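You operate a simulated robot arm through the tools that you are given. There is no shell and no other tool. Be economical: measure what you need, move in short steps, check, and stop when the job is done.

The job below is to be done with a simulated robot arm. You get a single attempt, and the scene is never put back.

JOB
Stand the small pot in a saucer of water on the potting tray.
Fine: orange saucer onto the tray first; tip glass No. 3 out into it, no spill, glass back; then the pot with its young plant into the saucer.

It is judged by the outcome, as a careful person would: the job done as asked, and still so three seconds after it is handed in. It fails if anything else is knocked over, pushed out of place, dropped, spilled or broken.

ROBOT AND FRAMES
A 6-joint arm with a two-finger parallel gripper, fixed in place. Base frame: the origin is at the foot of the arm, x ahead of it, y to its left, z up; the work surface is at about z = 0.8. Readings come in m, rad, newtons and seconds.
With the tool pointing down near the work surface it reaches from about 0.32 to 0.7 m from the base axis. Its first joint turns from -2.897 to 2.897 rad. Payload 4.1 kg.
Tool frame: the origin (TCP) lies between the finger pads and is the grasp point; the fingertips stand 0.023 m ahead of it; z points along the fingers, y is the line along which they close. The gripper opens to 0.094 m. The fingers are 0.038 m wide and 0.01 m thick; the gripper's body (0.054 by 0.096 m) begins 0.039 m behind the TCP.
Orientation is that of the tool frame in the base frame, as a unit quaternion [w, x, y, z]. With the fingers straight down and closing along the base's y, the tool's x points along the base's -x, its y along +y and its z along -z.

CONTROLS
- The arm moves only by the tool step_arm. Its argument "steps" is one flat list of numbers, 7 for each row, row after row: the shift along the tool's x, y, z in m, then the turn, a rotation vector about the tool's x, y, z in degrees, then the opening, from 0 (shut) to 1 (fully open). In form: [dx, dy, dz, ax, ay, az, claw, dx, dy, dz, ax, ay, az, claw, ...]. A call has 1 to 8 rows; each row shifts and turns the commanded pose from where the row before left it, along the tool's axes as they then stand. Each row takes 0.2 s and may step no farther than 0.05 m and 0.15 rad from the row before; otherwise, or with a gripper value out of range, the whole call is refused. Where a pose cannot be reached the arm comes as near as it can. A force on the tool above 40 N (or 10 N above the force at the start of the call, whichever is more), or a blocked arm, ends the call early, and 0.2 s more pass. The fingers move at their own pace (about 0.045 m/s each) and stop on an object; they squeeze with about 39 N. The grip force told is the motor's: it shows also when the fingers shut on nothing. Time passes only in rows, and 0.2 s behind the last, so rows that do not move let the fingers close. The reply holds the time, the measured pose of the TCP, the force on the tool along the base axes, the opening and the grip force, in the units named above and with some noise.
- Cameras (640 x 400 px; columns grow to the right, rows downward): "scene" is fixed at [0.4009, -0.4984, 1.5575]; the picture's right is [1.00, -0.06, 0.00], its down [-0.03, -0.60, -0.80] and it looks along [0.04, 0.80, -0.60] (base axes); focal length 339 px, centre (320, 200). "wrist" rides on the gripper at [0.086, 0.016, -0.074] in the tool frame; the picture's right is [-0.18, 0.98, 0.00], its down [-0.58, -0.11, -0.81] and it looks along [-0.79, -0.15, 0.59] (tool axes); focal length 243 px, centre (320, 200). There is no depth. A picture from a camera that has moved, and an enlarged one, comes with that camera's place and axes in the base frame and with its lens.
- capture(camera): a new picture of that camera. No time passes.
- move_column(by): slides the trunk up (or, below 0, down) by that many m; the arm rides with it, the base frame stays. It gives what a move gives, with no picture.
- close_up(camera, box): a new picture of the part [left, top, right, bottom] of that camera's present view, enlarged. No time passes.
- finish_job(): hands the job in; it is judged then, once.

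Work in short steps. Places have to be worked out from the pictures, the camera data and where the tool is seen: move nearer, look again, correct. Check each grasp and each placing, and mend what went wrong. You have 120 turns and 64 pictures in all, those below and enlarged ones among them. Open the gripper and draw the arm clear of the work before you hand the job in, unless the task says otherwise; then end with one line.

The tools are called as a command line: name --argument value ..., lists and objects as JSON in quotes. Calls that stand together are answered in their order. step_arm: Moves the arm, as the interface text tells. Its arguments: {"type":"object","properties":{"steps":{"type":"array"}},"required":["steps"]} The other tools are called the same way: move_column (by) slides the trunk up or down; capture (camera) takes a picture; close_up (camera, box) takes an enlarged picture of a part of a camera's view; finish_job () hands the job in.

At the start:

```text
time: 0.0
eef_pos: [0.3752, 0.2376, 1.1567]
orientation: [0.001, 0.0, 1.0, 0.001]
force: [0.3, 0.1, -0.5]
grip_width: 0.0938
grasp_force: 0.1
trunk travel left (down, up): [-0.5, 0.09]
```

scene: 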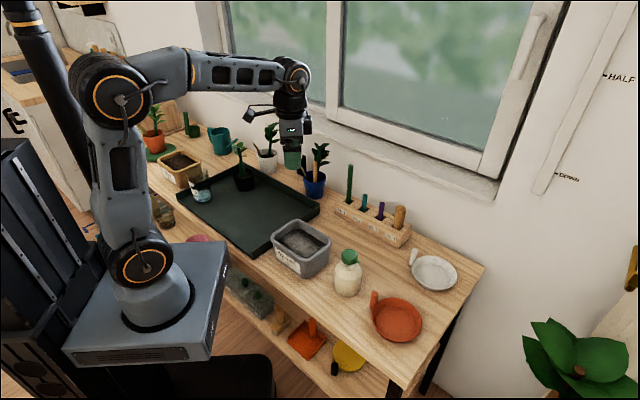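
wrist: 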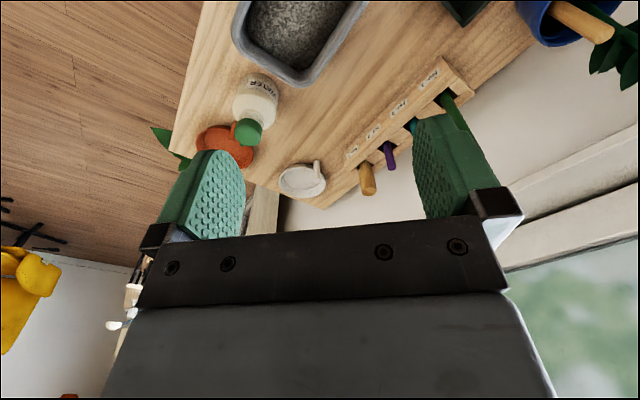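

I start by looking at the details: saucers, the numbered rack and the pots.

close_up --camera "scene" --box '[320, 150, 480, 250]'

close_up --camera "scene" --box '[140, 90, 340, 215]'

close_up --camera "scene" --box '[260, 210, 480, 347]'

```text
4.00 times, centred on (400, 200) of scene
camera zoom: at [0.4009, -0.4984, 1.5575], right [1.0, -0.06, 0.0], down [-0.03, -0.6, -0.8], along [0.04, 0.8, -0.6], focal length 1354 px, centre (0, 200)
```

zoom: 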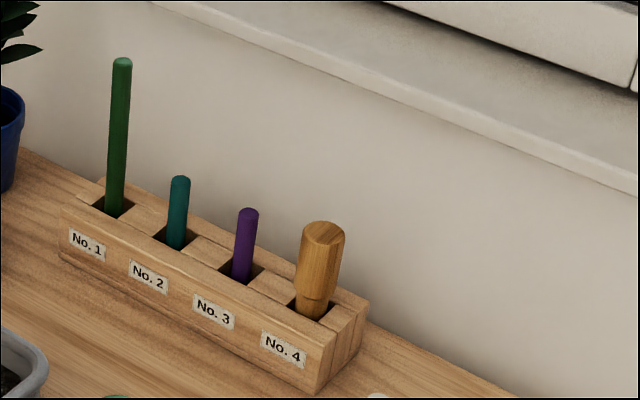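

```text
3.20 times, centred on (240, 152) of scene
camera zoom: at [0.4009, -0.4984, 1.5575], right [1.0, -0.06, 0.0], down [-0.03, -0.6, -0.8], along [0.04, 0.8, -0.6], focal length 1083 px, centre (576, 352)
```

zoom: 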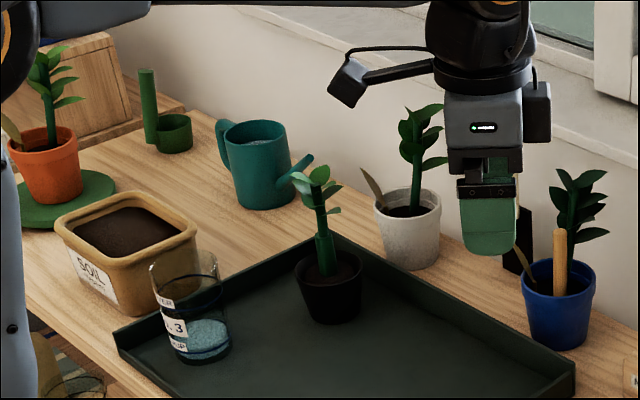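

```text
2.91 times, centred on (370, 278) of scene
camera zoom: at [0.4009, -0.4984, 1.5575], right [1.0, -0.06, 0.0], down [-0.03, -0.6, -0.8], along [0.04, 0.8, -0.6], focal length 985 px, centre (174, -28)
```

zoom: 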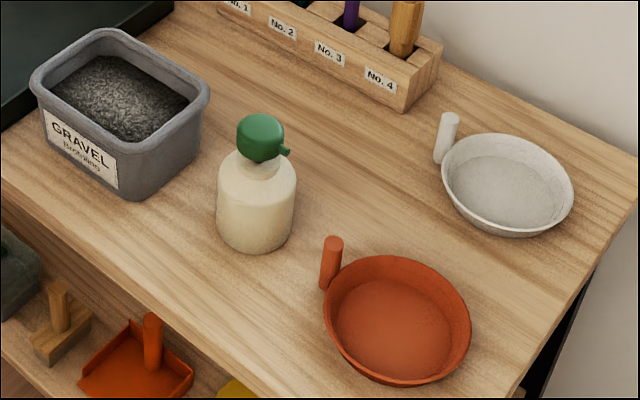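

The bench runs diagonally around the arm. I estimate the orange saucer at about (0.62, -0.015) with its handle peg near (0.565, 0.03), glass No. 3 near (0.02, 0.53) and the black pot near (0.16, 0.60), both on the tray. I first turn the tool's yaw in place so the wrist camera ends up over the saucer side, away from the bottle.

step_arm --steps '[0, 0, 0, 0, 0, -8.5, 1, 0, 0, 0, 0, 0, -8.5, 1, 0, 0, 0, 0, 0, -8.5, 1, 0, 0, 0, 0, 0, -8.5, 1, 0, 0, 0, 0, 0, -8.5, 1, 0, 0, 0, 0, 0, -8.5, 1, 0, 0, 0, 0, 0, -8.5, 1, 0, 0, 0, 0, 0, -8.5, 1]'

close_up --camera "scene" --box '[140, 150, 260, 225]'

```text
time: 1.8
eef_pos: [0.3753, 0.2395, 1.1573]
orientation: [0.0, -0.561, 0.828, 0.0]
force: [-0.1, -0.3, -0.8]
grip_width: 0.0939
grasp_force: 0.0
trunk travel left (down, up): [-0.5, 0.09]
```

```text
5.33 times, centred on (200, 188) of scene
camera zoom: at [0.4009, -0.4984, 1.5575], right [1.0, -0.06, 0.0], down [-0.03, -0.6, -0.8], along [0.04, 0.8, -0.6], focal length 1806 px, centre (960, 267)
```

zoom: 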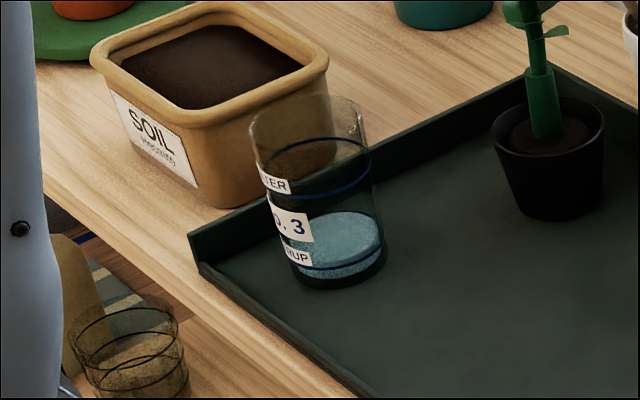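

Water glass No. 3 is confirmed on the tray. I continue the yaw.

step_arm --steps '[0, 0, 0, 0, 0, -8.5, 1, 0, 0, 0, 0, 0, -8.5, 1, 0, 0, 0, 0, 0, -8.5, 1, 0, 0, 0, 0, 0, -8.5, 1, 0, 0, 0, 0, 0, -8.5, 1, 0, 0, 0, 0, 0, -8.5, 1, 0, 0, 0, 0, 0, -8.5, 1, 0, 0, 0, 0, 0, -8.5, 1]'

capture --camera "scene"

```text
time: 3.6
eef_pos: [0.3751, 0.2376, 1.1567]
orientation: [0.001, 0.928, -0.373, 0.0]
force: [-0.1, 0.4, -0.4]
grip_width: 0.0942
grasp_force: 0.0
trunk travel left (down, up): [-0.5, 0.09]
```

```text
57 pictures are left
```

scene: 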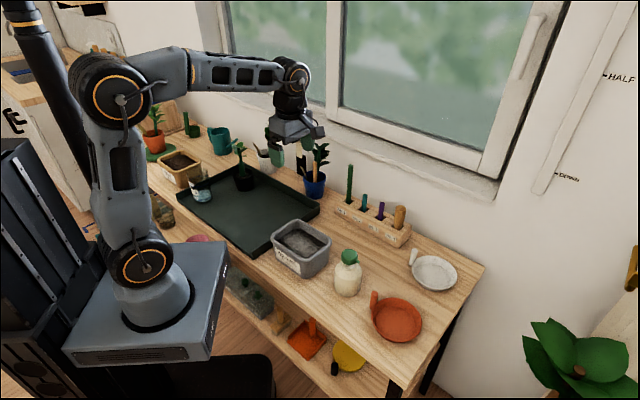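

Yaw is now x toward -44°, pointing at the saucer. I travel toward a hover above the handle and then look with the wrist camera.

step_arm --steps '[0.04, 0.0026, 0.012, 0, 0, 0, 1, 0.04, 0.0026, 0.012, 0, 0, 0, 1, 0.04, 0.0026, 0.012, 0, 0, 0, 1, 0.04, 0.0026, 0.012, 0, 0, 0, 1, 0.04, 0.0026, 0.012, 0, 0, 0, 1, 0.04, 0.0026, 0.012, 0, 0, 0, 1, 0.04, 0.0026, 0.012, 0, 0, 0, 1]'

capture --camera "wrist"

close_up --camera "scene" --box '[300, 200, 460, 350]'

```text
time: 5.2
eef_pos: [0.5634, 0.0299, 1.0725]
orientation: [0.0, 0.927, -0.374, 0.0]
force: [0.3, 0.1, 0.1]
grip_width: 0.0943
grasp_force: 0.0
trunk travel left (down, up): [-0.5, 0.09]
```

```text
56 pictures are left
camera wrist: at [0.614, -0.0415, 1.1457], right [-0.82, -0.58, 0.0], down [-0.34, 0.48, 0.81], along [-0.47, 0.66, -0.59], focal length 243 px, centre (320, 200)
```

wrist: 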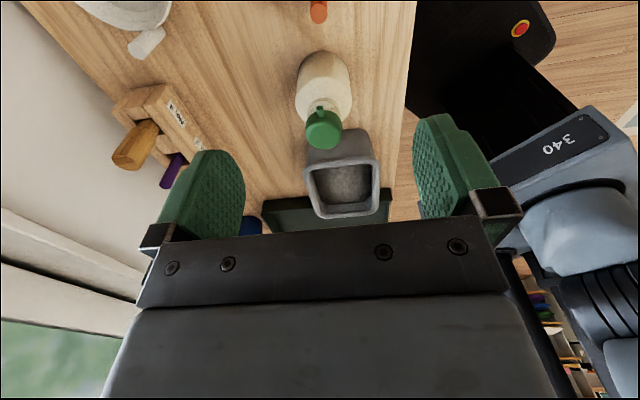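

```text
2.67 times, centred on (380, 275) of scene
camera zoom: at [0.4009, -0.4984, 1.5575], right [1.0, -0.06, 0.0], down [-0.03, -0.6, -0.8], along [0.04, 0.8, -0.6], focal length 903 px, centre (160, 0)
```

zoom: 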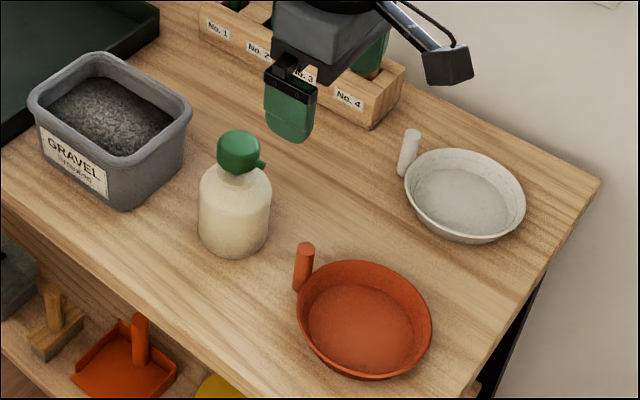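

The handle top lies near (0.566, 0.029, 0.866), almost under the TCP. I descend most of the way and check.

step_arm --steps '[0.0025, -0.001, 0.04, 0, 0, 0, 1, 0, 0, 0.04, 0, 0, 0, 1, 0, 0, 0.04, 0, 0, 0, 1, 0, 0, 0.04, 0, 0, 0, 1]'

close_up --camera "scene" --box '[300, 220, 460, 350]'

capture --camera "wrist"

```text
time: 6.2
eef_pos: [0.5653, 0.0281, 0.913]
orientation: [0.0, 0.927, -0.375, 0.0]
force: [0.1, 0.8, -0.1]
grip_width: 0.0939
grasp_force: 0.0
trunk travel left (down, up): [-0.5, 0.09]
```

```text
3.08 times, centred on (380, 285) of scene
camera zoom: at [0.4009, -0.4984, 1.5575], right [1.0, -0.06, 0.0], down [-0.03, -0.6, -0.8], along [0.04, 0.8, -0.6], focal length 1042 px, centre (135, -62)
```

zoom: 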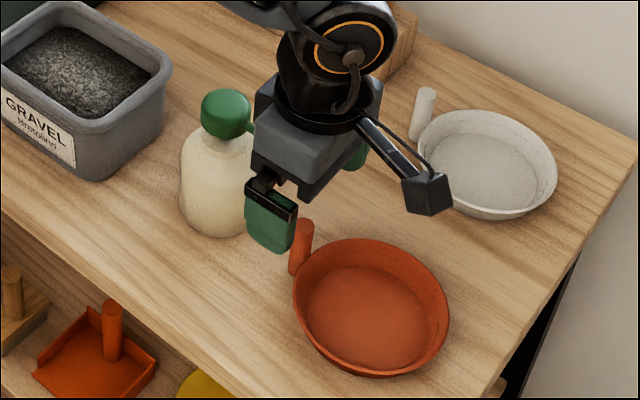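

```text
53 pictures are left
camera wrist: at [0.6165, -0.0433, 0.9863], right [-0.82, -0.58, 0.0], down [-0.34, 0.48, 0.81], along [-0.47, 0.66, -0.59], focal length 243 px, centre (320, 200)
```

wrist: 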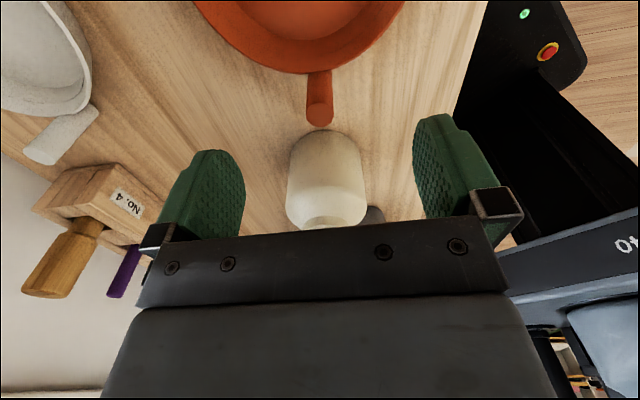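

Alignment is good. I descend to z≈0.856 and close on the handle.

step_arm --steps '[0.0015, -0.0005, 0.03, 0, 0, 0, 1, 0, 0, 0.026, 0, 0, 0, 1, 0, 0, 0, 0, 0, 0, 0.3, 0, 0, 0, 0, 0, 0, 0, 0, 0, 0, 0, 0, 0, 0, 0, 0, 0, 0, 0, 0, 0, 0, 0, 0, 0, 0, 0, 0]'

close_up --camera "scene" --box '[300, 220, 460, 350]'

```text
time: 7.8
eef_pos: [0.5662, 0.0283, 0.8544]
orientation: [0.0, 0.927, -0.375, 0.0]
force: [-0.6, 0.2, -0.4]
grip_width: 0.0163
grasp_force: 33.4
trunk travel left (down, up): [-0.5, 0.09]
```

```text
3.08 times, centred on (380, 285) of scene
camera zoom: at [0.4009, -0.4984, 1.5575], right [1.0, -0.06, 0.0], down [-0.03, -0.6, -0.8], along [0.04, 0.8, -0.6], focal length 1042 px, centre (135, -62)
```

zoom: 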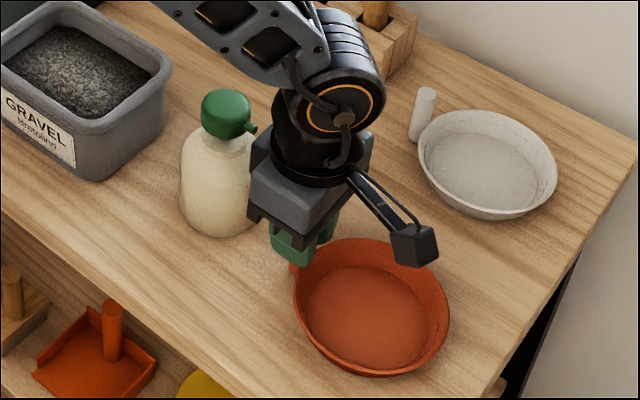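

Handle gripped (16 mm). I lift straight up.

step_arm --steps '[0, 0, -0.02, 0, 0, 0, 0, 0, 0, -0.03, 0, 0, 0, 0, 0, 0, -0.04, 0, 0, 0, 0, 0, 0, -0.04, 0, 0, 0, 0, 0, 0, -0.04, 0, 0, 0, 0, 0, 0, -0.04, 0, 0, 0, 0]'

capture --camera "scene"

```text
time: 9.2
eef_pos: [0.5659, 0.0311, 1.0675]
orientation: [0.0, 0.927, -0.375, 0.0]
force: [0.4, 0.4, -1.3]
grip_width: 0.0162
grasp_force: 38.5
trunk travel left (down, up): [-0.5, 0.09]
```

```text
51 pictures are left
```

scene: 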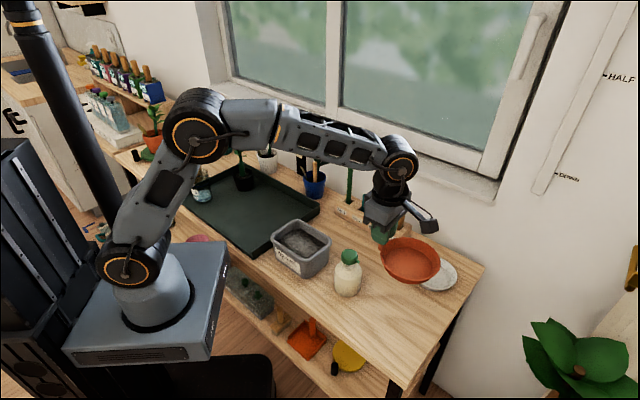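

Saucer held level. I carry it over to the tray while turning the yaw, in two halves.

step_arm --steps '[-0.04325, -0.01046, 0, 0, 0, 6.33, 0, -0.04414, -0.00565, 0, 0, 0, 6.33, 0, -0.0445, -0.00073, 0, 0, 0, 6.33, 0, -0.0443, 0.00419, 0, 0, 0, 6.33, 0, -0.04357, 0.00902, 0, 0, 0, 6.33, 0, -0.04231, 0.01379, 0, 0, 0, 6.33, 0]'

step_arm --steps '[-0.04053, 0.01838, 0, 0, 0, 6.33, 0, -0.03827, 0.02272, 0, 0, 0, 6.33, 0, -0.03554, 0.02678, 0, 0, 0, 6.33, 0, -0.03233, 0.03058, 0, 0, 0, 6.33, 0, -0.02878, 0.03394, 0, 0, 0, 6.33, 0, -0.02488, 0.03689, 0, 0, 0, 6.33, 0]'

capture --camera "scene"

capture --camera "wrist"

```text
time: 10.6
eef_pos: [0.424, 0.2574, 1.068]
orientation: [0.0, 0.754, -0.657, 0.001]
force: [0.1, -0.3, -1.7]
grip_width: 0.0163
grasp_force: 39.2
trunk travel left (down, up): [-0.5, 0.09]
```

```text
time: 12.0
eef_pos: [0.2812, 0.4804, 1.0661]
orientation: [0.0, -0.5, 0.866, -0.001]
force: [0.1, 0.4, -2.0]
grip_width: 0.0161
grasp_force: 38.8
trunk travel left (down, up): [-0.5, 0.09]
```

```text
50 pictures are left
```

scene: 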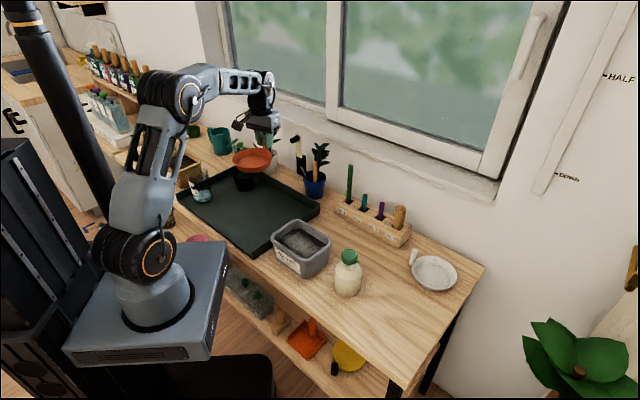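

```text
49 pictures are left
camera wrist: at [0.2227, 0.4143, 1.1386], right [-0.76, 0.65, 0.0], down [0.39, 0.45, 0.81], along [0.53, 0.61, -0.59], focal length 243 px, centre (320, 200)
```

wrist: 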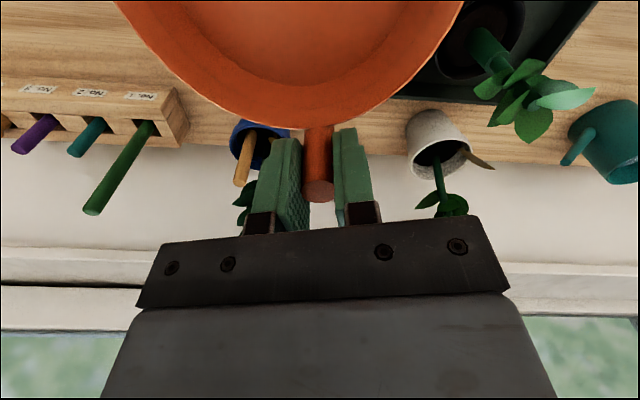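

Over the tray; the way down is clear. I descend to just above the tray.

step_arm --steps '[0, 0, 0.04, 0, 0, 0, 0, 0, 0, 0.04, 0, 0, 0, 0, 0, 0, 0.04, 0, 0, 0, 0, 0, 0, 0.04, 0, 0, 0, 0, 0, 0, 0.03, 0, 0, 0, 0]'

close_up --camera "scene" --box '[160, 120, 340, 270]'

```text
time: 13.2
eef_pos: [0.2805, 0.4797, 0.8769]
orientation: [0.0, -0.5, 0.866, 0.0]
force: [-0.1, -0.1, -0.8]
grip_width: 0.0164
grasp_force: 39.6
trunk travel left (down, up): [-0.5, 0.09]
```

```text
2.67 times, centred on (250, 195) of scene
camera zoom: at [0.4009, -0.4984, 1.5575], right [1.0, -0.06, 0.0], down [-0.03, -0.6, -0.8], along [0.04, 0.8, -0.6], focal length 903 px, centre (507, 213)
```

zoom: 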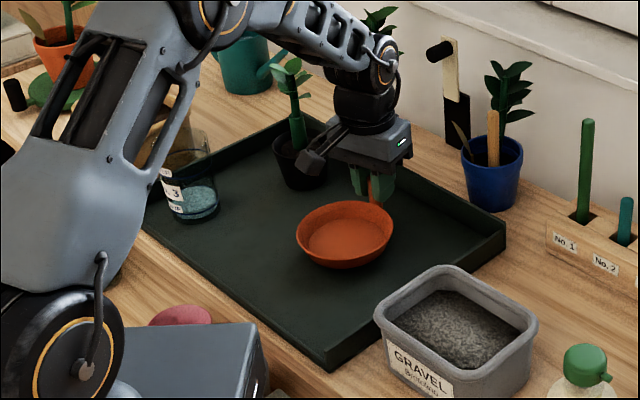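

Saucer is about 15 mm above the tray. I lower in small steps, watching the force.

step_arm --steps '[0, 0, 0.005, 0, 0, 0, 0, 0, 0, 0.004, 0, 0, 0, 0, 0, 0, 0.003, 0, 0, 0, 0]'

```text
time: 14.0
eef_pos: [0.2825, 0.4806, 0.865]
orientation: [-0.001, -0.5, 0.866, 0.0]
force: [0.7, -1.1, -1.1]
grip_width: 0.0161
grasp_force: 38.9
trunk travel left (down, up): [-0.5, 0.09]
```

step_arm --steps '[0, 0, 0.002, 0, 0, 0, 0, 0, 0, 0.002, 0, 0, 0, 0]'

close_up --camera "scene" --box '[210, 160, 310, 222]'

```text
time: 14.6
eef_pos: [0.282, 0.4789, 0.8621]
orientation: [-0.001, -0.5, 0.866, 0.0]
force: [0.7, 0.1, 2.9]
grip_width: 0.0161
grasp_force: 39.6
trunk travel left (down, up): [-0.5, 0.09]
```

```text
6.40 times, centred on (260, 191) of scene
camera zoom: at [0.4009, -0.4984, 1.5575], right [1.0, -0.06, 0.0], down [-0.03, -0.6, -0.8], along [0.04, 0.8, -0.6], focal length 2167 px, centre (704, 258)
```

zoom: 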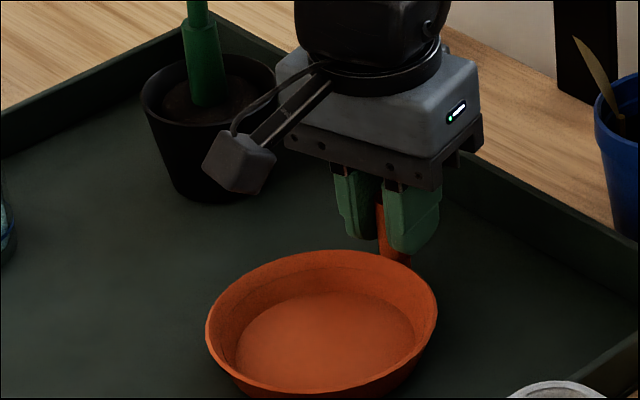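

Light contact felt (~4 N change). One more mm to seat, then open gently.

step_arm --steps '[0, 0, 0.001, 0, 0, 0, 0, 0, 0, 0, 0, 0, 0, 0.35, 0, 0, 0, 0, 0, 0, 0.6, 0, 0, 0, 0, 0, 0, 0.6]'

close_up --camera "scene" --box '[210, 160, 310, 222]'

```text
time: 15.6
eef_pos: [0.2822, 0.4798, 0.8601]
orientation: [0.0, -0.5, 0.866, 0.0]
force: [0.7, 0.4, 0.1]
grip_width: 0.0563
grasp_force: 0.0
trunk travel left (down, up): [-0.5, 0.09]
```

```text
6.40 times, centred on (260, 191) of scene
camera zoom: at [0.4009, -0.4984, 1.5575], right [1.0, -0.06, 0.0], down [-0.03, -0.6, -0.8], along [0.04, 0.8, -0.6], focal length 2167 px, centre (704, 258)
```

zoom: 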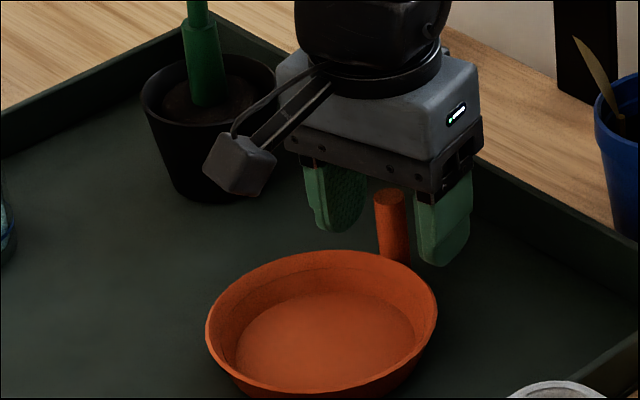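

Saucer stands on the tray. I rise straight up clear of the handle.

step_arm --steps '[0, 0, -0.02, 0, 0, 0, 0.6, 0, 0, -0.04, 0, 0, 0, 1, 0, 0, -0.04, 0, 0, 0, 1, 0, 0, -0.045, 0, 0, 0, 1, 0, 0, -0.045, 0, 0, 0, 1, 0, 0, -0.045, 0, 0, 0, 1]'

capture --camera "wrist"

```text
time: 17.0
eef_pos: [0.2823, 0.4781, 1.0981]
orientation: [0.0, -0.5, 0.866, 0.0]
force: [0.1, -0.2, 0.0]
grip_width: 0.0943
grasp_force: 0.0
trunk travel left (down, up): [-0.5, 0.09]
```

```text
45 pictures are left
camera wrist: at [0.225, 0.4117, 1.1713], right [-0.76, 0.65, 0.0], down [0.38, 0.45, 0.81], along [0.52, 0.61, -0.59], focal length 243 px, centre (320, 200)
```

wrist: 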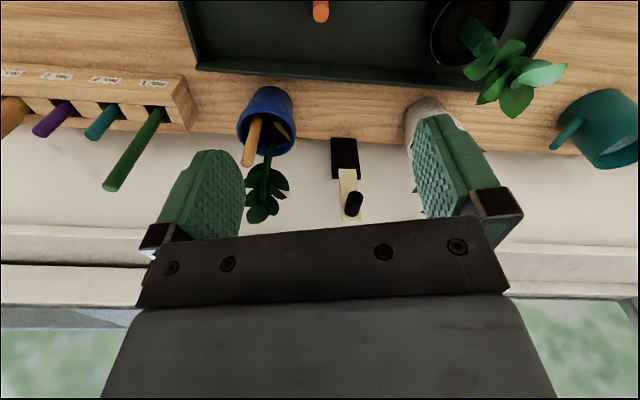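

Now I turn the tool 153° so that its camera side faces outward (and later up when the tool is levelled).

step_arm --steps '[0.03, 0, 0, 0, 0, 8.5, 1, 0, 0, 0, 0, 0, 8.5, 1, 0, 0, 0, 0, 0, 8.5, 1, 0, 0, 0, 0, 0, 8.5, 1, 0, 0, 0, 0, 0, 8.5, 1, 0, 0, 0, 0, 0, 8.5, 1, 0, 0, 0, 0, 0, 8.5, 1, 0, 0, 0, 0, 0, 8.5, 1]'

step_arm --steps '[0, 0, 0, 0, 0, 8.5, 1, 0, 0, 0, 0, 0, 8.5, 1, 0, 0, 0, 0, 0, 8.5, 1, 0, 0, 0, 0, 0, 8.5, 1, 0, 0, 0, 0, 0, 8.5, 1, 0, 0, 0, 0, 0, 8.5, 1, 0, 0, 0, 0, 0, 8.5, 1, 0, 0, 0, 0, 0, 8.5, 1]'

```text
time: 18.8
eef_pos: [0.2672, 0.4554, 1.0953]
orientation: [-0.001, 0.07, 0.998, 0.0]
force: [0.5, 0.2, 0.6]
grip_width: 0.0944
grasp_force: 0.0
trunk travel left (down, up): [-0.5, 0.09]
```

```text
time: 20.6
eef_pos: [0.2668, 0.4535, 1.0951]
orientation: [0.001, 0.617, 0.787, 0.0]
force: [-0.4, 1.2, -0.9]
grip_width: 0.0939
grasp_force: 0.0
trunk travel left (down, up): [-0.5, 0.09]
```

I finish the yaw (heading ~87°) and move over toward the glass side, staying high.

step_arm --steps '[0, 0, 0, 0, 0, 8.4, 1, 0, 0, 0, 0, 0, 8.4, 1, -0.01, -0.0412, 0, 0, 0, 0, 1, -0.01, -0.0412, 0, 0, 0, 0, 1, -0.01, -0.0412, 0, 0, 0, 0, 1, -0.01, -0.0412, 0, 0, 0, 0, 1, -0.01, -0.0412, 0, 0, 0, 0, 1, -0.01, -0.0412, 0, 0, 0, 0, 1]'

capture --camera "wrist"

```text
time: 22.4
eef_pos: [0.1166, 0.3904, 1.0899]
orientation: [-0.006, 0.718, 0.696, -0.004]
force: [0.8, 0.3, 0.2]
grip_width: 0.0938
grasp_force: 0.0
out of reach, approached as far as the arm can: row 6, 7, 8
trunk travel left (down, up): [-0.5, 0.09]
```

```text
44 pictures are left
camera wrist: at [0.1367, 0.4767, 1.1636], right [0.98, -0.21, -0.02], down [-0.11, -0.58, 0.81], along [-0.18, -0.79, -0.59], focal length 243 px, centre (320, 200)
```

wrist: 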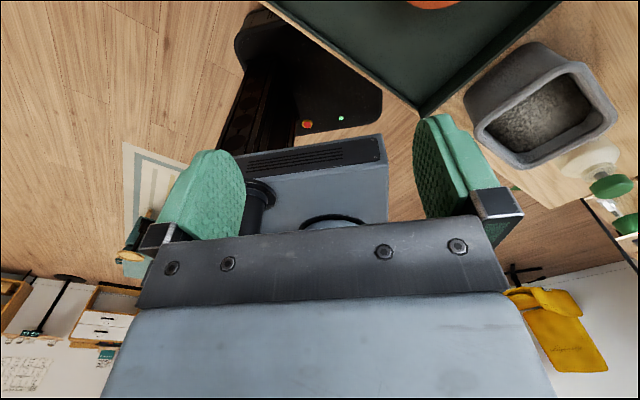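

The last rows were out of reach (either too close in or a wrist limit). I test by moving outward.

step_arm --steps '[0.04, 0, 0, 0, 0, 0, 1, 0.04, 0, 0, 0, 0, 0, 1]'

```text
time: 23.0
eef_pos: [0.1395, 0.469, 1.0917]
orientation: [-0.002, 0.721, 0.692, -0.001]
force: [-0.3, 0.6, 0.6]
grip_width: 0.094
grasp_force: 0.1
out of reach, approached as far as the arm can: row 1, 2
trunk travel left (down, up): [-0.5, 0.09]
```

The limit is the last wrist joint (x-outward heading close to radial). A heading turned ~50° left of radial with ~20° downward pitch avoids it, so I turn the yaw back by 50° and see where it settles.

step_arm --steps '[0, 0, 0, 0, 0, -8.5, 1, 0, 0, 0, 0, 0, -8.5, 1, 0, 0, 0, 0, 0, -8.5, 1, 0, 0, 0, 0, 0, -8.5, 1, 0, 0, 0, 0, 0, -8.5, 1, 0, 0, 0, 0, 0, -8.5, 1]'

```text
time: 24.4
eef_pos: [0.1388, 0.4692, 1.0897]
orientation: [0.0, 0.355, 0.935, 0.0]
force: [1.0, 0.1, -0.6]
grip_width: 0.094
grasp_force: 0.1
trunk travel left (down, up): [-0.5, 0.09]
```

Reachable again, heading 138°. Now I pitch the tool up by 70° in place, still high.

step_arm --steps '[0, 0, 0, 0, 8.5, 0, 1, 0, 0, 0, 0, 8.5, 0, 1, 0, 0, 0, 0, 8.5, 0, 1, 0, 0, 0, 0, 8.5, 0, 1, 0, 0, 0, 0, 8.5, 0, 1, 0, 0, 0, 0, 8.5, 0, 1, 0, 0, 0, 0, 8.5, 0, 1, 0, 0, 0, 0, 8.5, 0, 1]'

capture --camera "wrist"

capture --camera "scene"

```text
time: 26.2
eef_pos: [0.1401, 0.4681, 1.0904]
orientation: [-0.523, 0.295, 0.775, 0.199]
force: [0.0, -0.5, -0.5]
grip_width: 0.0941
grasp_force: 0.1
trunk travel left (down, up): [-0.5, 0.09]
```

```text
43 pictures are left
camera wrist: at [0.1776, 0.4558, 1.1976], right [0.71, 0.69, -0.17], down [0.65, -0.72, -0.24], along [-0.29, 0.06, -0.96], focal length 243 px, centre (320, 200)
```

wrist: 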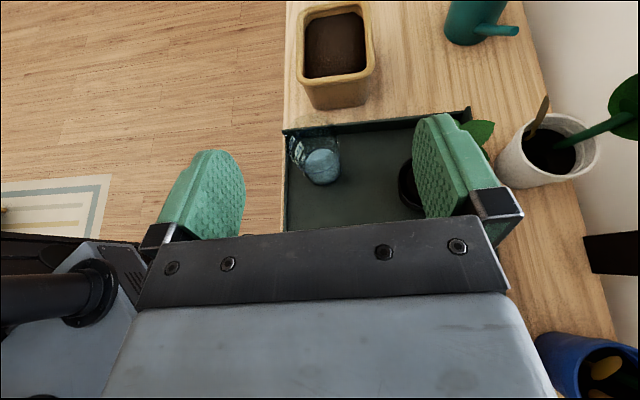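

```text
42 pictures are left
```

scene: 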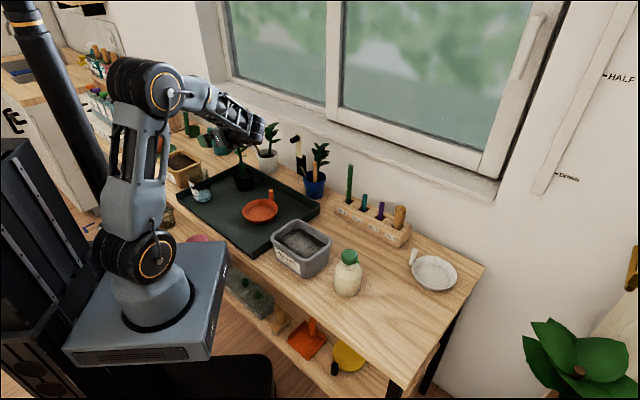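

Good top view of the glass. I enlarge it to measure it.

close_up --camera "wrist" --box '[270, 100, 430, 220]'

```text
3.33 times, centred on (350, 160) of wrist
camera zoom: at [0.1776, 0.4558, 1.1976], right [0.71, 0.69, -0.17], down [0.65, -0.72, -0.24], along [-0.29, 0.06, -0.96], focal length 809 px, centre (220, 333)
```

zoom: 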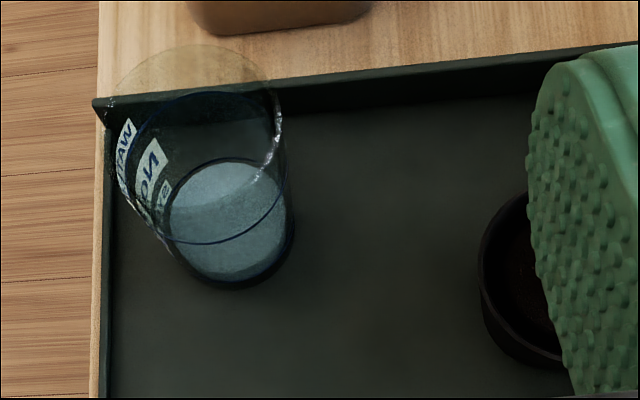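

The glass measures about ø0.07 m, z 0.806–0.915, centred near (0.022, 0.530). I lower to a pre-grasp point 0.10 m in front of it.

step_arm --steps '[-0.0333, -0.0054, 0.01625, 0, 0, 0, 1, -0.0333, -0.0054, 0.01625, 0, 0, 0, 1, -0.0333, -0.0054, 0.01625, 0, 0, 0, 1, -0.0333, -0.0054, 0.01625, 0, 0, 0, 1, -0.0333, -0.0054, 0.01625, 0, 0, 0, 1]'

capture --camera "wrist"

close_up --camera "scene" --box '[140, 110, 340, 260]'

```text
time: 27.4
eef_pos: [0.1117, 0.4581, 0.905]
orientation: [-0.523, 0.295, 0.775, 0.199]
force: [0.3, -0.1, 0.2]
grip_width: 0.0941
grasp_force: 0.1
trunk travel left (down, up): [-0.5, 0.09]
```

```text
40 pictures are left
camera wrist: at [0.1497, 0.4457, 1.0121], right [0.71, 0.69, -0.17], down [0.65, -0.72, -0.24], along [-0.29, 0.06, -0.96], focal length 243 px, centre (320, 200)
```

wrist: 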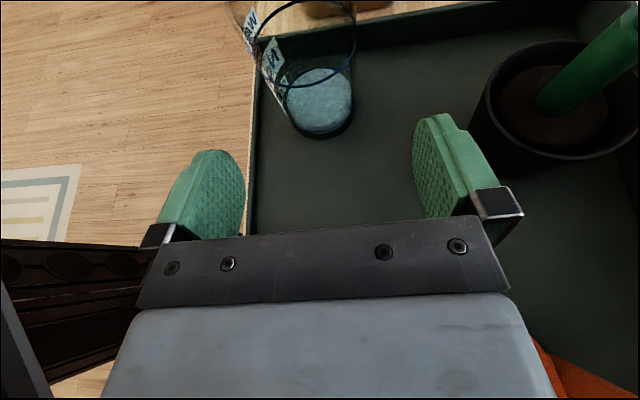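

```text
2.67 times, centred on (240, 185) of scene
camera zoom: at [0.4009, -0.4984, 1.5575], right [1.0, -0.06, 0.0], down [-0.03, -0.6, -0.8], along [0.04, 0.8, -0.6], focal length 903 px, centre (533, 240)
```

zoom: 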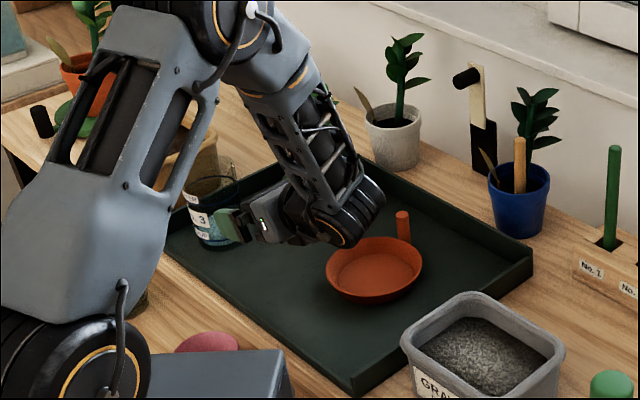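

Glass base now measured at (0.024, 0.526). The approach is almost purely along the tool axis; I advance most of it and check centring.

step_arm --steps '[0.0005, -0.0045, 0.02, 0, 0, 0, 1, 0.0005, -0.003, 0.02, 0, 0, 0, 1, 0.0004, 0, 0.02, 0, 0, 0, 1, 0.0005, 0, 0.015, 0, 0, 0, 1]'

capture --camera "wrist"

close_up --camera "scene" --box '[140, 130, 300, 230]'

```text
time: 28.4
eef_pos: [0.0525, 0.4988, 0.8788]
orientation: [-0.523, 0.296, 0.774, 0.2]
force: [-0.4, 0.0, 0.5]
grip_width: 0.0941
grasp_force: 0.0
trunk travel left (down, up): [-0.5, 0.09]
```

```text
38 pictures are left
camera wrist: at [0.092, 0.4863, 0.986], right [0.71, 0.69, -0.17], down [0.65, -0.72, -0.24], along [-0.29, 0.06, -0.96], focal length 243 px, centre (320, 200)
```

wrist: 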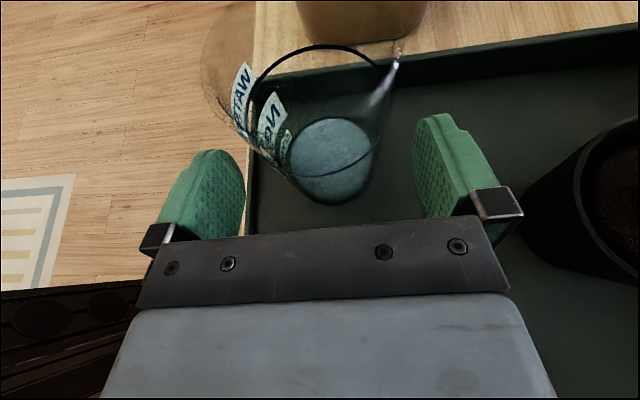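

```text
4.00 times, centred on (220, 180) of scene
camera zoom: at [0.4009, -0.4984, 1.5575], right [1.0, -0.06, 0.0], down [-0.03, -0.6, -0.8], along [0.04, 0.8, -0.6], focal length 1354 px, centre (720, 280)
```

zoom: 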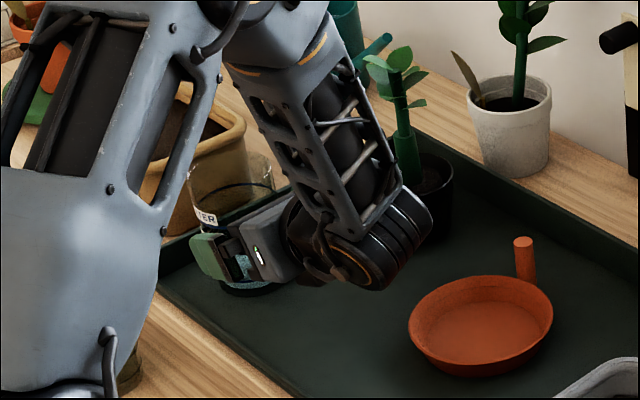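

Centred within 2 mm. I advance the last 27 mm and close gently.

step_arm --steps '[0, 0.0015, 0.014, 0, 0, 0, 1, 0, 0, 0.013, 0, 0, 0, 1, 0, 0, 0, 0, 0, 0, 0.85, 0, 0, 0, 0, 0, 0, 0.75, 0, 0, 0, 0, 0, 0, 0.65, 0, 0, 0, 0, 0, 0, 0.6, 0, 0, 0, 0, 0, 0, 0.6]'

capture --camera "wrist"

```text
time: 30.0
eef_pos: [0.0366, 0.5165, 0.8693]
orientation: [-0.522, 0.296, 0.775, 0.2]
force: [-0.3, 0.7, 0.0]
grip_width: 0.0685
grasp_force: 39.2
trunk travel left (down, up): [-0.5, 0.09]
```

```text
36 pictures are left
camera wrist: at [0.0752, 0.5031, 0.9768], right [0.71, 0.69, -0.17], down [0.65, -0.72, -0.24], along [-0.29, 0.06, -0.96], focal length 243 px, centre (320, 200)
```

wrist: 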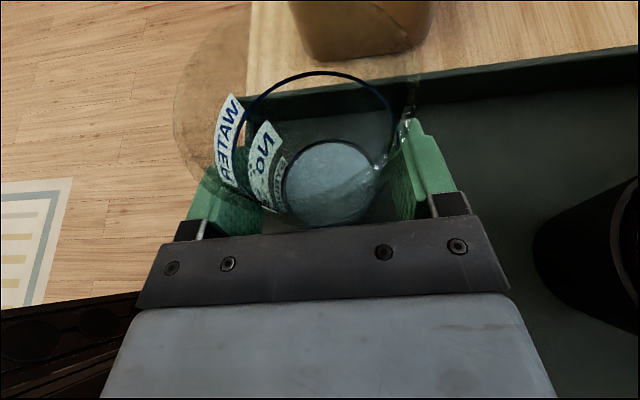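

Glass gripped (68.5 mm). I lift straight up slowly.

step_arm --steps '[0.0139, 0, -0.0056, 0, 0, 0, 0.6, 0.0232, 0, -0.0094, 0, 0, 0, 0.6, 0.0278, 0, -0.0112, 0, 0, 0, 0.6, 0.0278, 0, -0.0112, 0, 0, 0, 0.6, 0.0278, 0, -0.0112, 0, 0, 0, 0.6]'

capture --camera "scene"

```text
time: 31.2
eef_pos: [0.0372, 0.5156, 1.0005]
orientation: [-0.522, 0.296, 0.775, 0.199]
force: [0.1, -0.2, -2.4]
grip_width: 0.0683
grasp_force: 39.1
trunk travel left (down, up): [-0.5, 0.09]
```

```text
35 pictures are left
```

scene: 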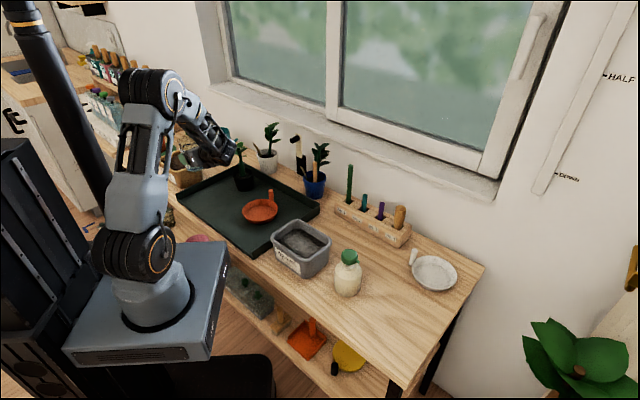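

Glass is held upright. I carry it, high and level, to the right side of the saucer.

step_arm --steps '[-0.008, 0.0057, -0.0141, 0, 0, 0, 0.6, -0.0155, 0.0114, -0.0283, 0, 0, 0, 0.6, -0.0155, 0.0114, -0.0283, 0, 0, 0, 0.6, -0.0155, 0.0114, -0.0283, 0, 0, 0, 0.6, -0.0155, 0.0114, -0.0283, 0, 0, 0, 0.6, -0.0155, 0.0114, -0.0283, 0, 0, 0, 0.6, -0.0155, 0.0114, -0.0283, 0, 0, 0, 0.6, -0.0155, 0.0114, -0.0283, 0, 0, 0, 0.6]'

step_arm --steps '[-0.0077, 0.0057, -0.0141, 0, 0, 0, 0.6, 0, 0, 0, -5.26, 0, 2.12, 0.6, 0, 0, 0, -5.26, 0, 2.12, 0.6, 0, 0, 0, -5.26, 0, 2.12, 0.6, 0, 0, 0, -5.26, 0, 2.12, 0.6, 0, 0, 0, -5.26, 0, 2.12, 0.6]'

capture --camera "scene"

capture --camera "wrist"

```text
time: 33.0
eef_pos: [0.2718, 0.4229, 0.9693]
orientation: [-0.523, 0.296, 0.774, 0.199]
force: [0.5, 0.1, -3.2]
grip_width: 0.0684
grasp_force: 38.7
trunk travel left (down, up): [-0.5, 0.09]
```

```text
time: 34.4
eef_pos: [0.2886, 0.4138, 0.9677]
orientation: [-0.457, 0.477, 0.679, 0.322]
force: [0.6, -0.3, -3.0]
grip_width: 0.0685
grasp_force: 39.4
trunk travel left (down, up): [-0.5, 0.09]
```

```text
34 pictures are left
```

scene: 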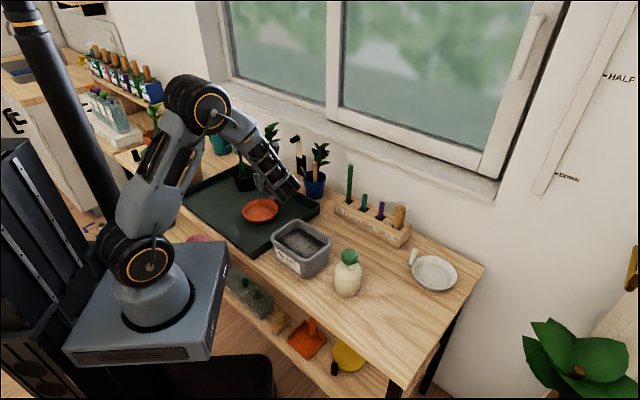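

```text
33 pictures are left
camera wrist: at [0.3163, 0.3844, 1.0756], right [0.95, 0.27, -0.17], down [0.23, -0.95, -0.24], along [-0.22, 0.19, -0.96], focal length 243 px, centre (320, 200)
```

wrist: 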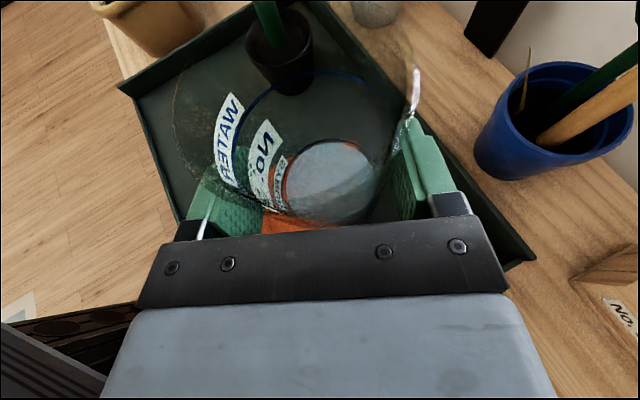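

In position right of the saucer with the glass upright. I roll the tool left to about 52° of tilt (below the pouring angle) and check.

step_arm --steps '[0, 0, 0, 0, 0, -7, 0.6, 0, 0, 0, 0, 0, -7, 0.6, 0, 0, 0, 0, 0, -7, 0.6, 0, 0, 0, 0, 0, -7, 0.6, 0, 0, 0, 0, 0, -7, 0.6, 0, 0, 0, 0, 0, -6, 0.6, 0, 0, 0, 0, 0, -6, 0.6, 0, 0, 0, 0, 0, -6, 0.6]'

close_up --camera "scene" --box '[210, 150, 330, 225]'

capture --camera "wrist"

```text
time: 36.2
eef_pos: [0.2895, 0.4124, 0.9684]
orientation: [-0.266, 0.122, 0.82, 0.492]
force: [-0.7, 0.3, -2.3]
grip_width: 0.0685
grasp_force: 39.3
trunk travel left (down, up): [-0.5, 0.09]
```

```text
5.33 times, centred on (270, 188) of scene
camera zoom: at [0.4009, -0.4984, 1.5575], right [1.0, -0.06, 0.0], down [-0.03, -0.6, -0.8], along [0.04, 0.8, -0.6], focal length 1806 px, centre (587, 267)
```

zoom: 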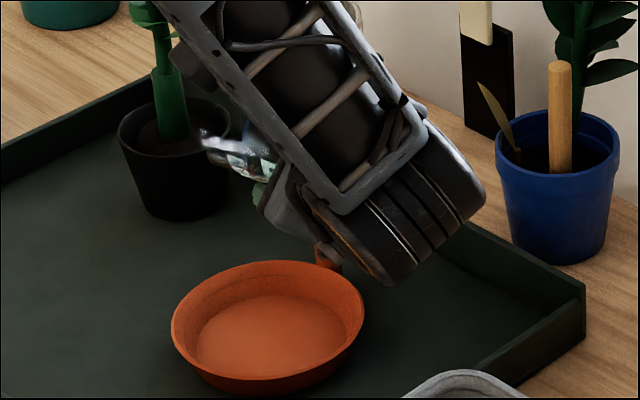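

```text
31 pictures are left
camera wrist: at [0.2482, 0.3507, 1.0555], right [0.61, 0.49, 0.63], down [0.69, -0.72, -0.1], along [0.4, 0.49, -0.77], focal length 243 px, centre (320, 200)
```

wrist: 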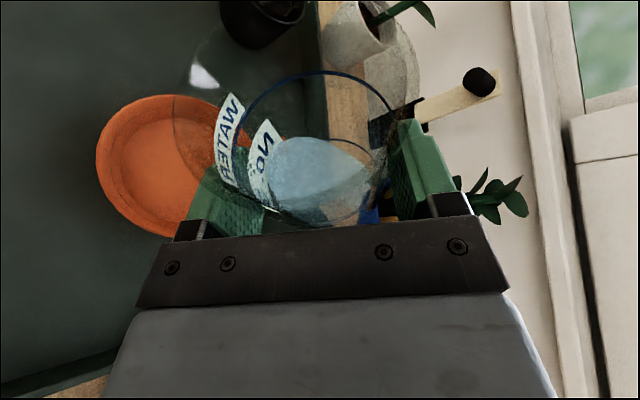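

The lip is over the saucer as computed, nothing has poured yet. I lower 30 mm and continue tilting slowly to begin the pour.

step_arm --steps '[-0.0084, -0.0111, 0.0056, 0, 0, 0, 0.6, -0.0084, -0.0111, 0.0056, 0, 0, 0, 0.6, 0, 0, 0, 0, 0, -5, 0.6, 0, 0, 0, 0, 0, -4, 0.6, 0, 0, 0, 0, 0, -4, 0.6, 0, 0, 0, 0, 0, -4, 0.6]'

capture --camera "wrist"

```text
time: 37.6
eef_pos: [0.2895, 0.4119, 0.9389]
orientation: [-0.19, 0.0, 0.83, 0.525]
force: [-0.5, 0.1, -2.6]
grip_width: 0.0686
grasp_force: 39.4
trunk travel left (down, up): [-0.5, 0.09]
```

```text
30 pictures are left
camera wrist: at [0.2356, 0.3381, 1.0065], right [0.37, 0.48, 0.8], down [0.77, -0.64, 0.02], along [0.52, 0.61, -0.6], focal length 243 px, centre (320, 200)
```

wrist: 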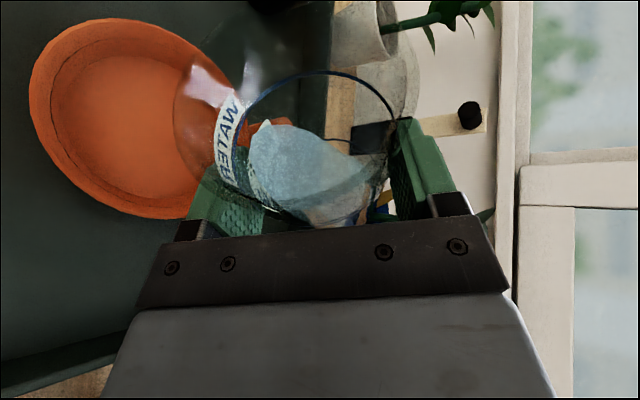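

Water has run up along the lower wall but not yet over the lip, which is over the saucer. I continue slowly.

step_arm --steps '[0, 0, 0, 0, 0, -4, 0.6, 0, 0, 0, 0, 0, -4, 0.6, 0, 0, 0, 0, 0, -3, 0.6, 0, 0, 0, 0, 0, -3, 0.6]'

capture --camera "wrist"

```text
time: 38.6
eef_pos: [0.2884, 0.4128, 0.9384]
orientation: [-0.125, -0.1, 0.823, 0.544]
force: [0.9, -0.6, -2.5]
grip_width: 0.0687
grasp_force: 38.7
trunk travel left (down, up): [-0.5, 0.09]
```

```text
29 pictures are left
camera wrist: at [0.2296, 0.3281, 0.9881], right [0.15, 0.43, 0.89], down [0.81, -0.57, 0.15], along [0.57, 0.7, -0.43], focal length 243 px, centre (320, 200)
```

wrist: 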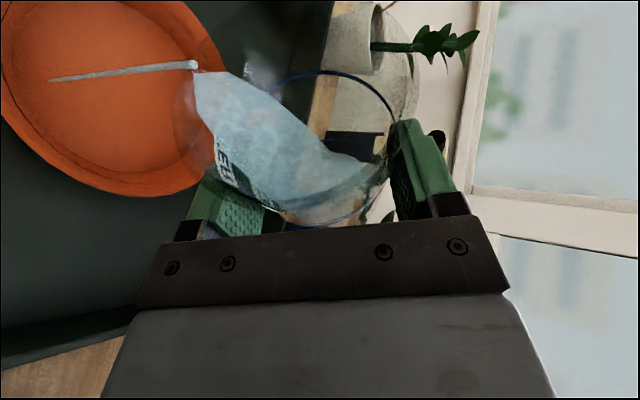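

The stream is running into the saucer. I hold, letting it run, then look again.

step_arm --steps '[0, 0, 0, 0, 0, 0, 0.6, 0, 0, 0, 0, 0, 0, 0.6, 0, 0, 0, 0, 0, -1, 0.6, 0, 0, 0, 0, 0, -1, 0.6]'

capture --camera "wrist"

close_up --camera "scene" --box '[210, 150, 330, 225]'

```text
time: 39.6
eef_pos: [0.2903, 0.4125, 0.9377]
orientation: [-0.116, -0.115, 0.821, 0.546]
force: [0.5, -0.7, -2.2]
grip_width: 0.0685
grasp_force: 39.0
trunk travel left (down, up): [-0.5, 0.09]
```

```text
28 pictures are left
camera wrist: at [0.2297, 0.3266, 0.9854], right [0.11, 0.43, 0.9], down [0.81, -0.56, 0.16], along [0.57, 0.71, -0.41], focal length 243 px, centre (320, 200)
```

wrist: 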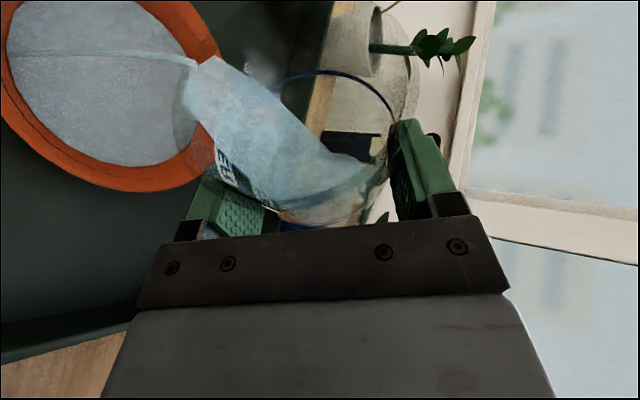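

```text
5.33 times, centred on (270, 188) of scene
camera zoom: at [0.4009, -0.4984, 1.5575], right [1.0, -0.06, 0.0], down [-0.03, -0.6, -0.8], along [0.04, 0.8, -0.6], focal length 1806 px, centre (587, 267)
```

zoom: 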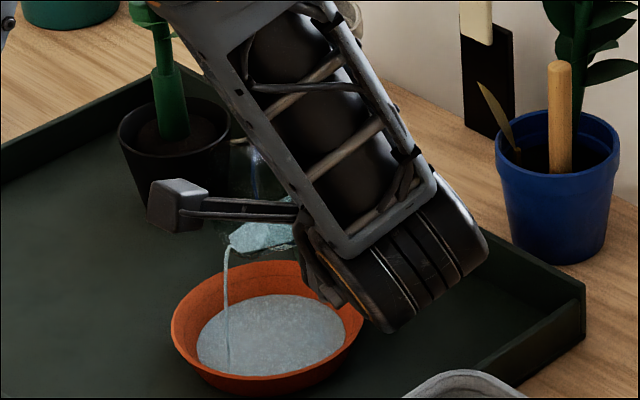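

Filling well, no spill. I continue tilting slowly.

step_arm --steps '[0, 0, 0, 0, 0, -2, 0.6, 0, 0, 0, 0, 0, -2, 0.6, 0, 0, 0, 0, 0, -2, 0.6, 0, 0, 0, 0, 0, -2, 0.6, 0, 0, 0, 0, 0, -2, 0.6, 0, 0, 0, 0, 0, -2, 0.6]'

close_up --camera "scene" --box '[210, 150, 330, 225]'

```text
time: 41.0
eef_pos: [0.2893, 0.4137, 0.9388]
orientation: [-0.058, -0.199, 0.804, 0.557]
force: [-1.0, 0.2, -2.4]
grip_width: 0.0684
grasp_force: 38.9
trunk travel left (down, up): [-0.5, 0.09]
```

```text
5.33 times, centred on (270, 188) of scene
camera zoom: at [0.4009, -0.4984, 1.5575], right [1.0, -0.06, 0.0], down [-0.03, -0.6, -0.8], along [0.04, 0.8, -0.6], focal length 1806 px, centre (587, 267)
```

zoom: 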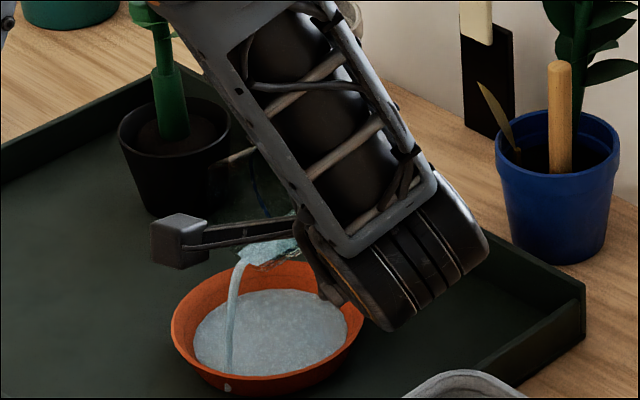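

There's a pale spot at the saucer's front edge; I look closer.

close_up --camera "scene" --box '[236, 190, 284, 226]'

capture --camera "wrist"

```text
11.11 times, centred on (260, 208) of scene
camera zoom: at [0.4009, -0.4984, 1.5575], right [1.0, -0.06, 0.0], down [-0.03, -0.6, -0.8], along [0.04, 0.8, -0.6], focal length 3762 px, centre (987, 111)
```

zoom: 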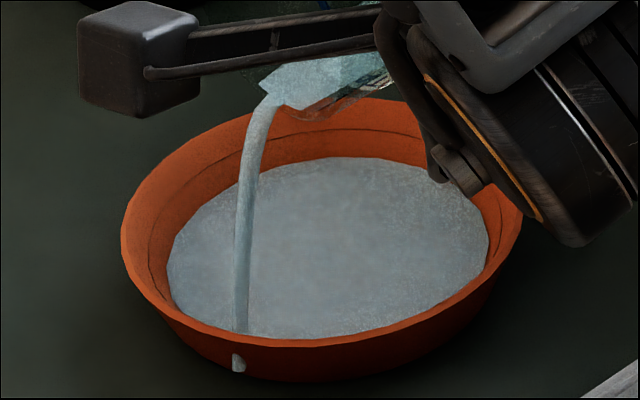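

```text
24 pictures are left
camera wrist: at [0.2297, 0.3196, 0.9692], right [-0.09, 0.37, 0.93], down [0.81, -0.51, 0.28], along [0.58, 0.78, -0.25], focal length 243 px, centre (320, 200)
```

wrist: 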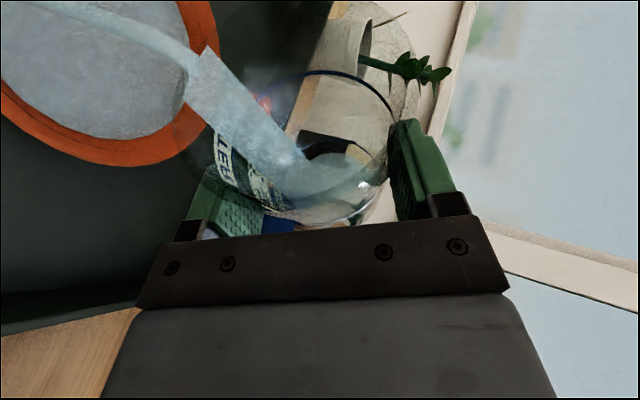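

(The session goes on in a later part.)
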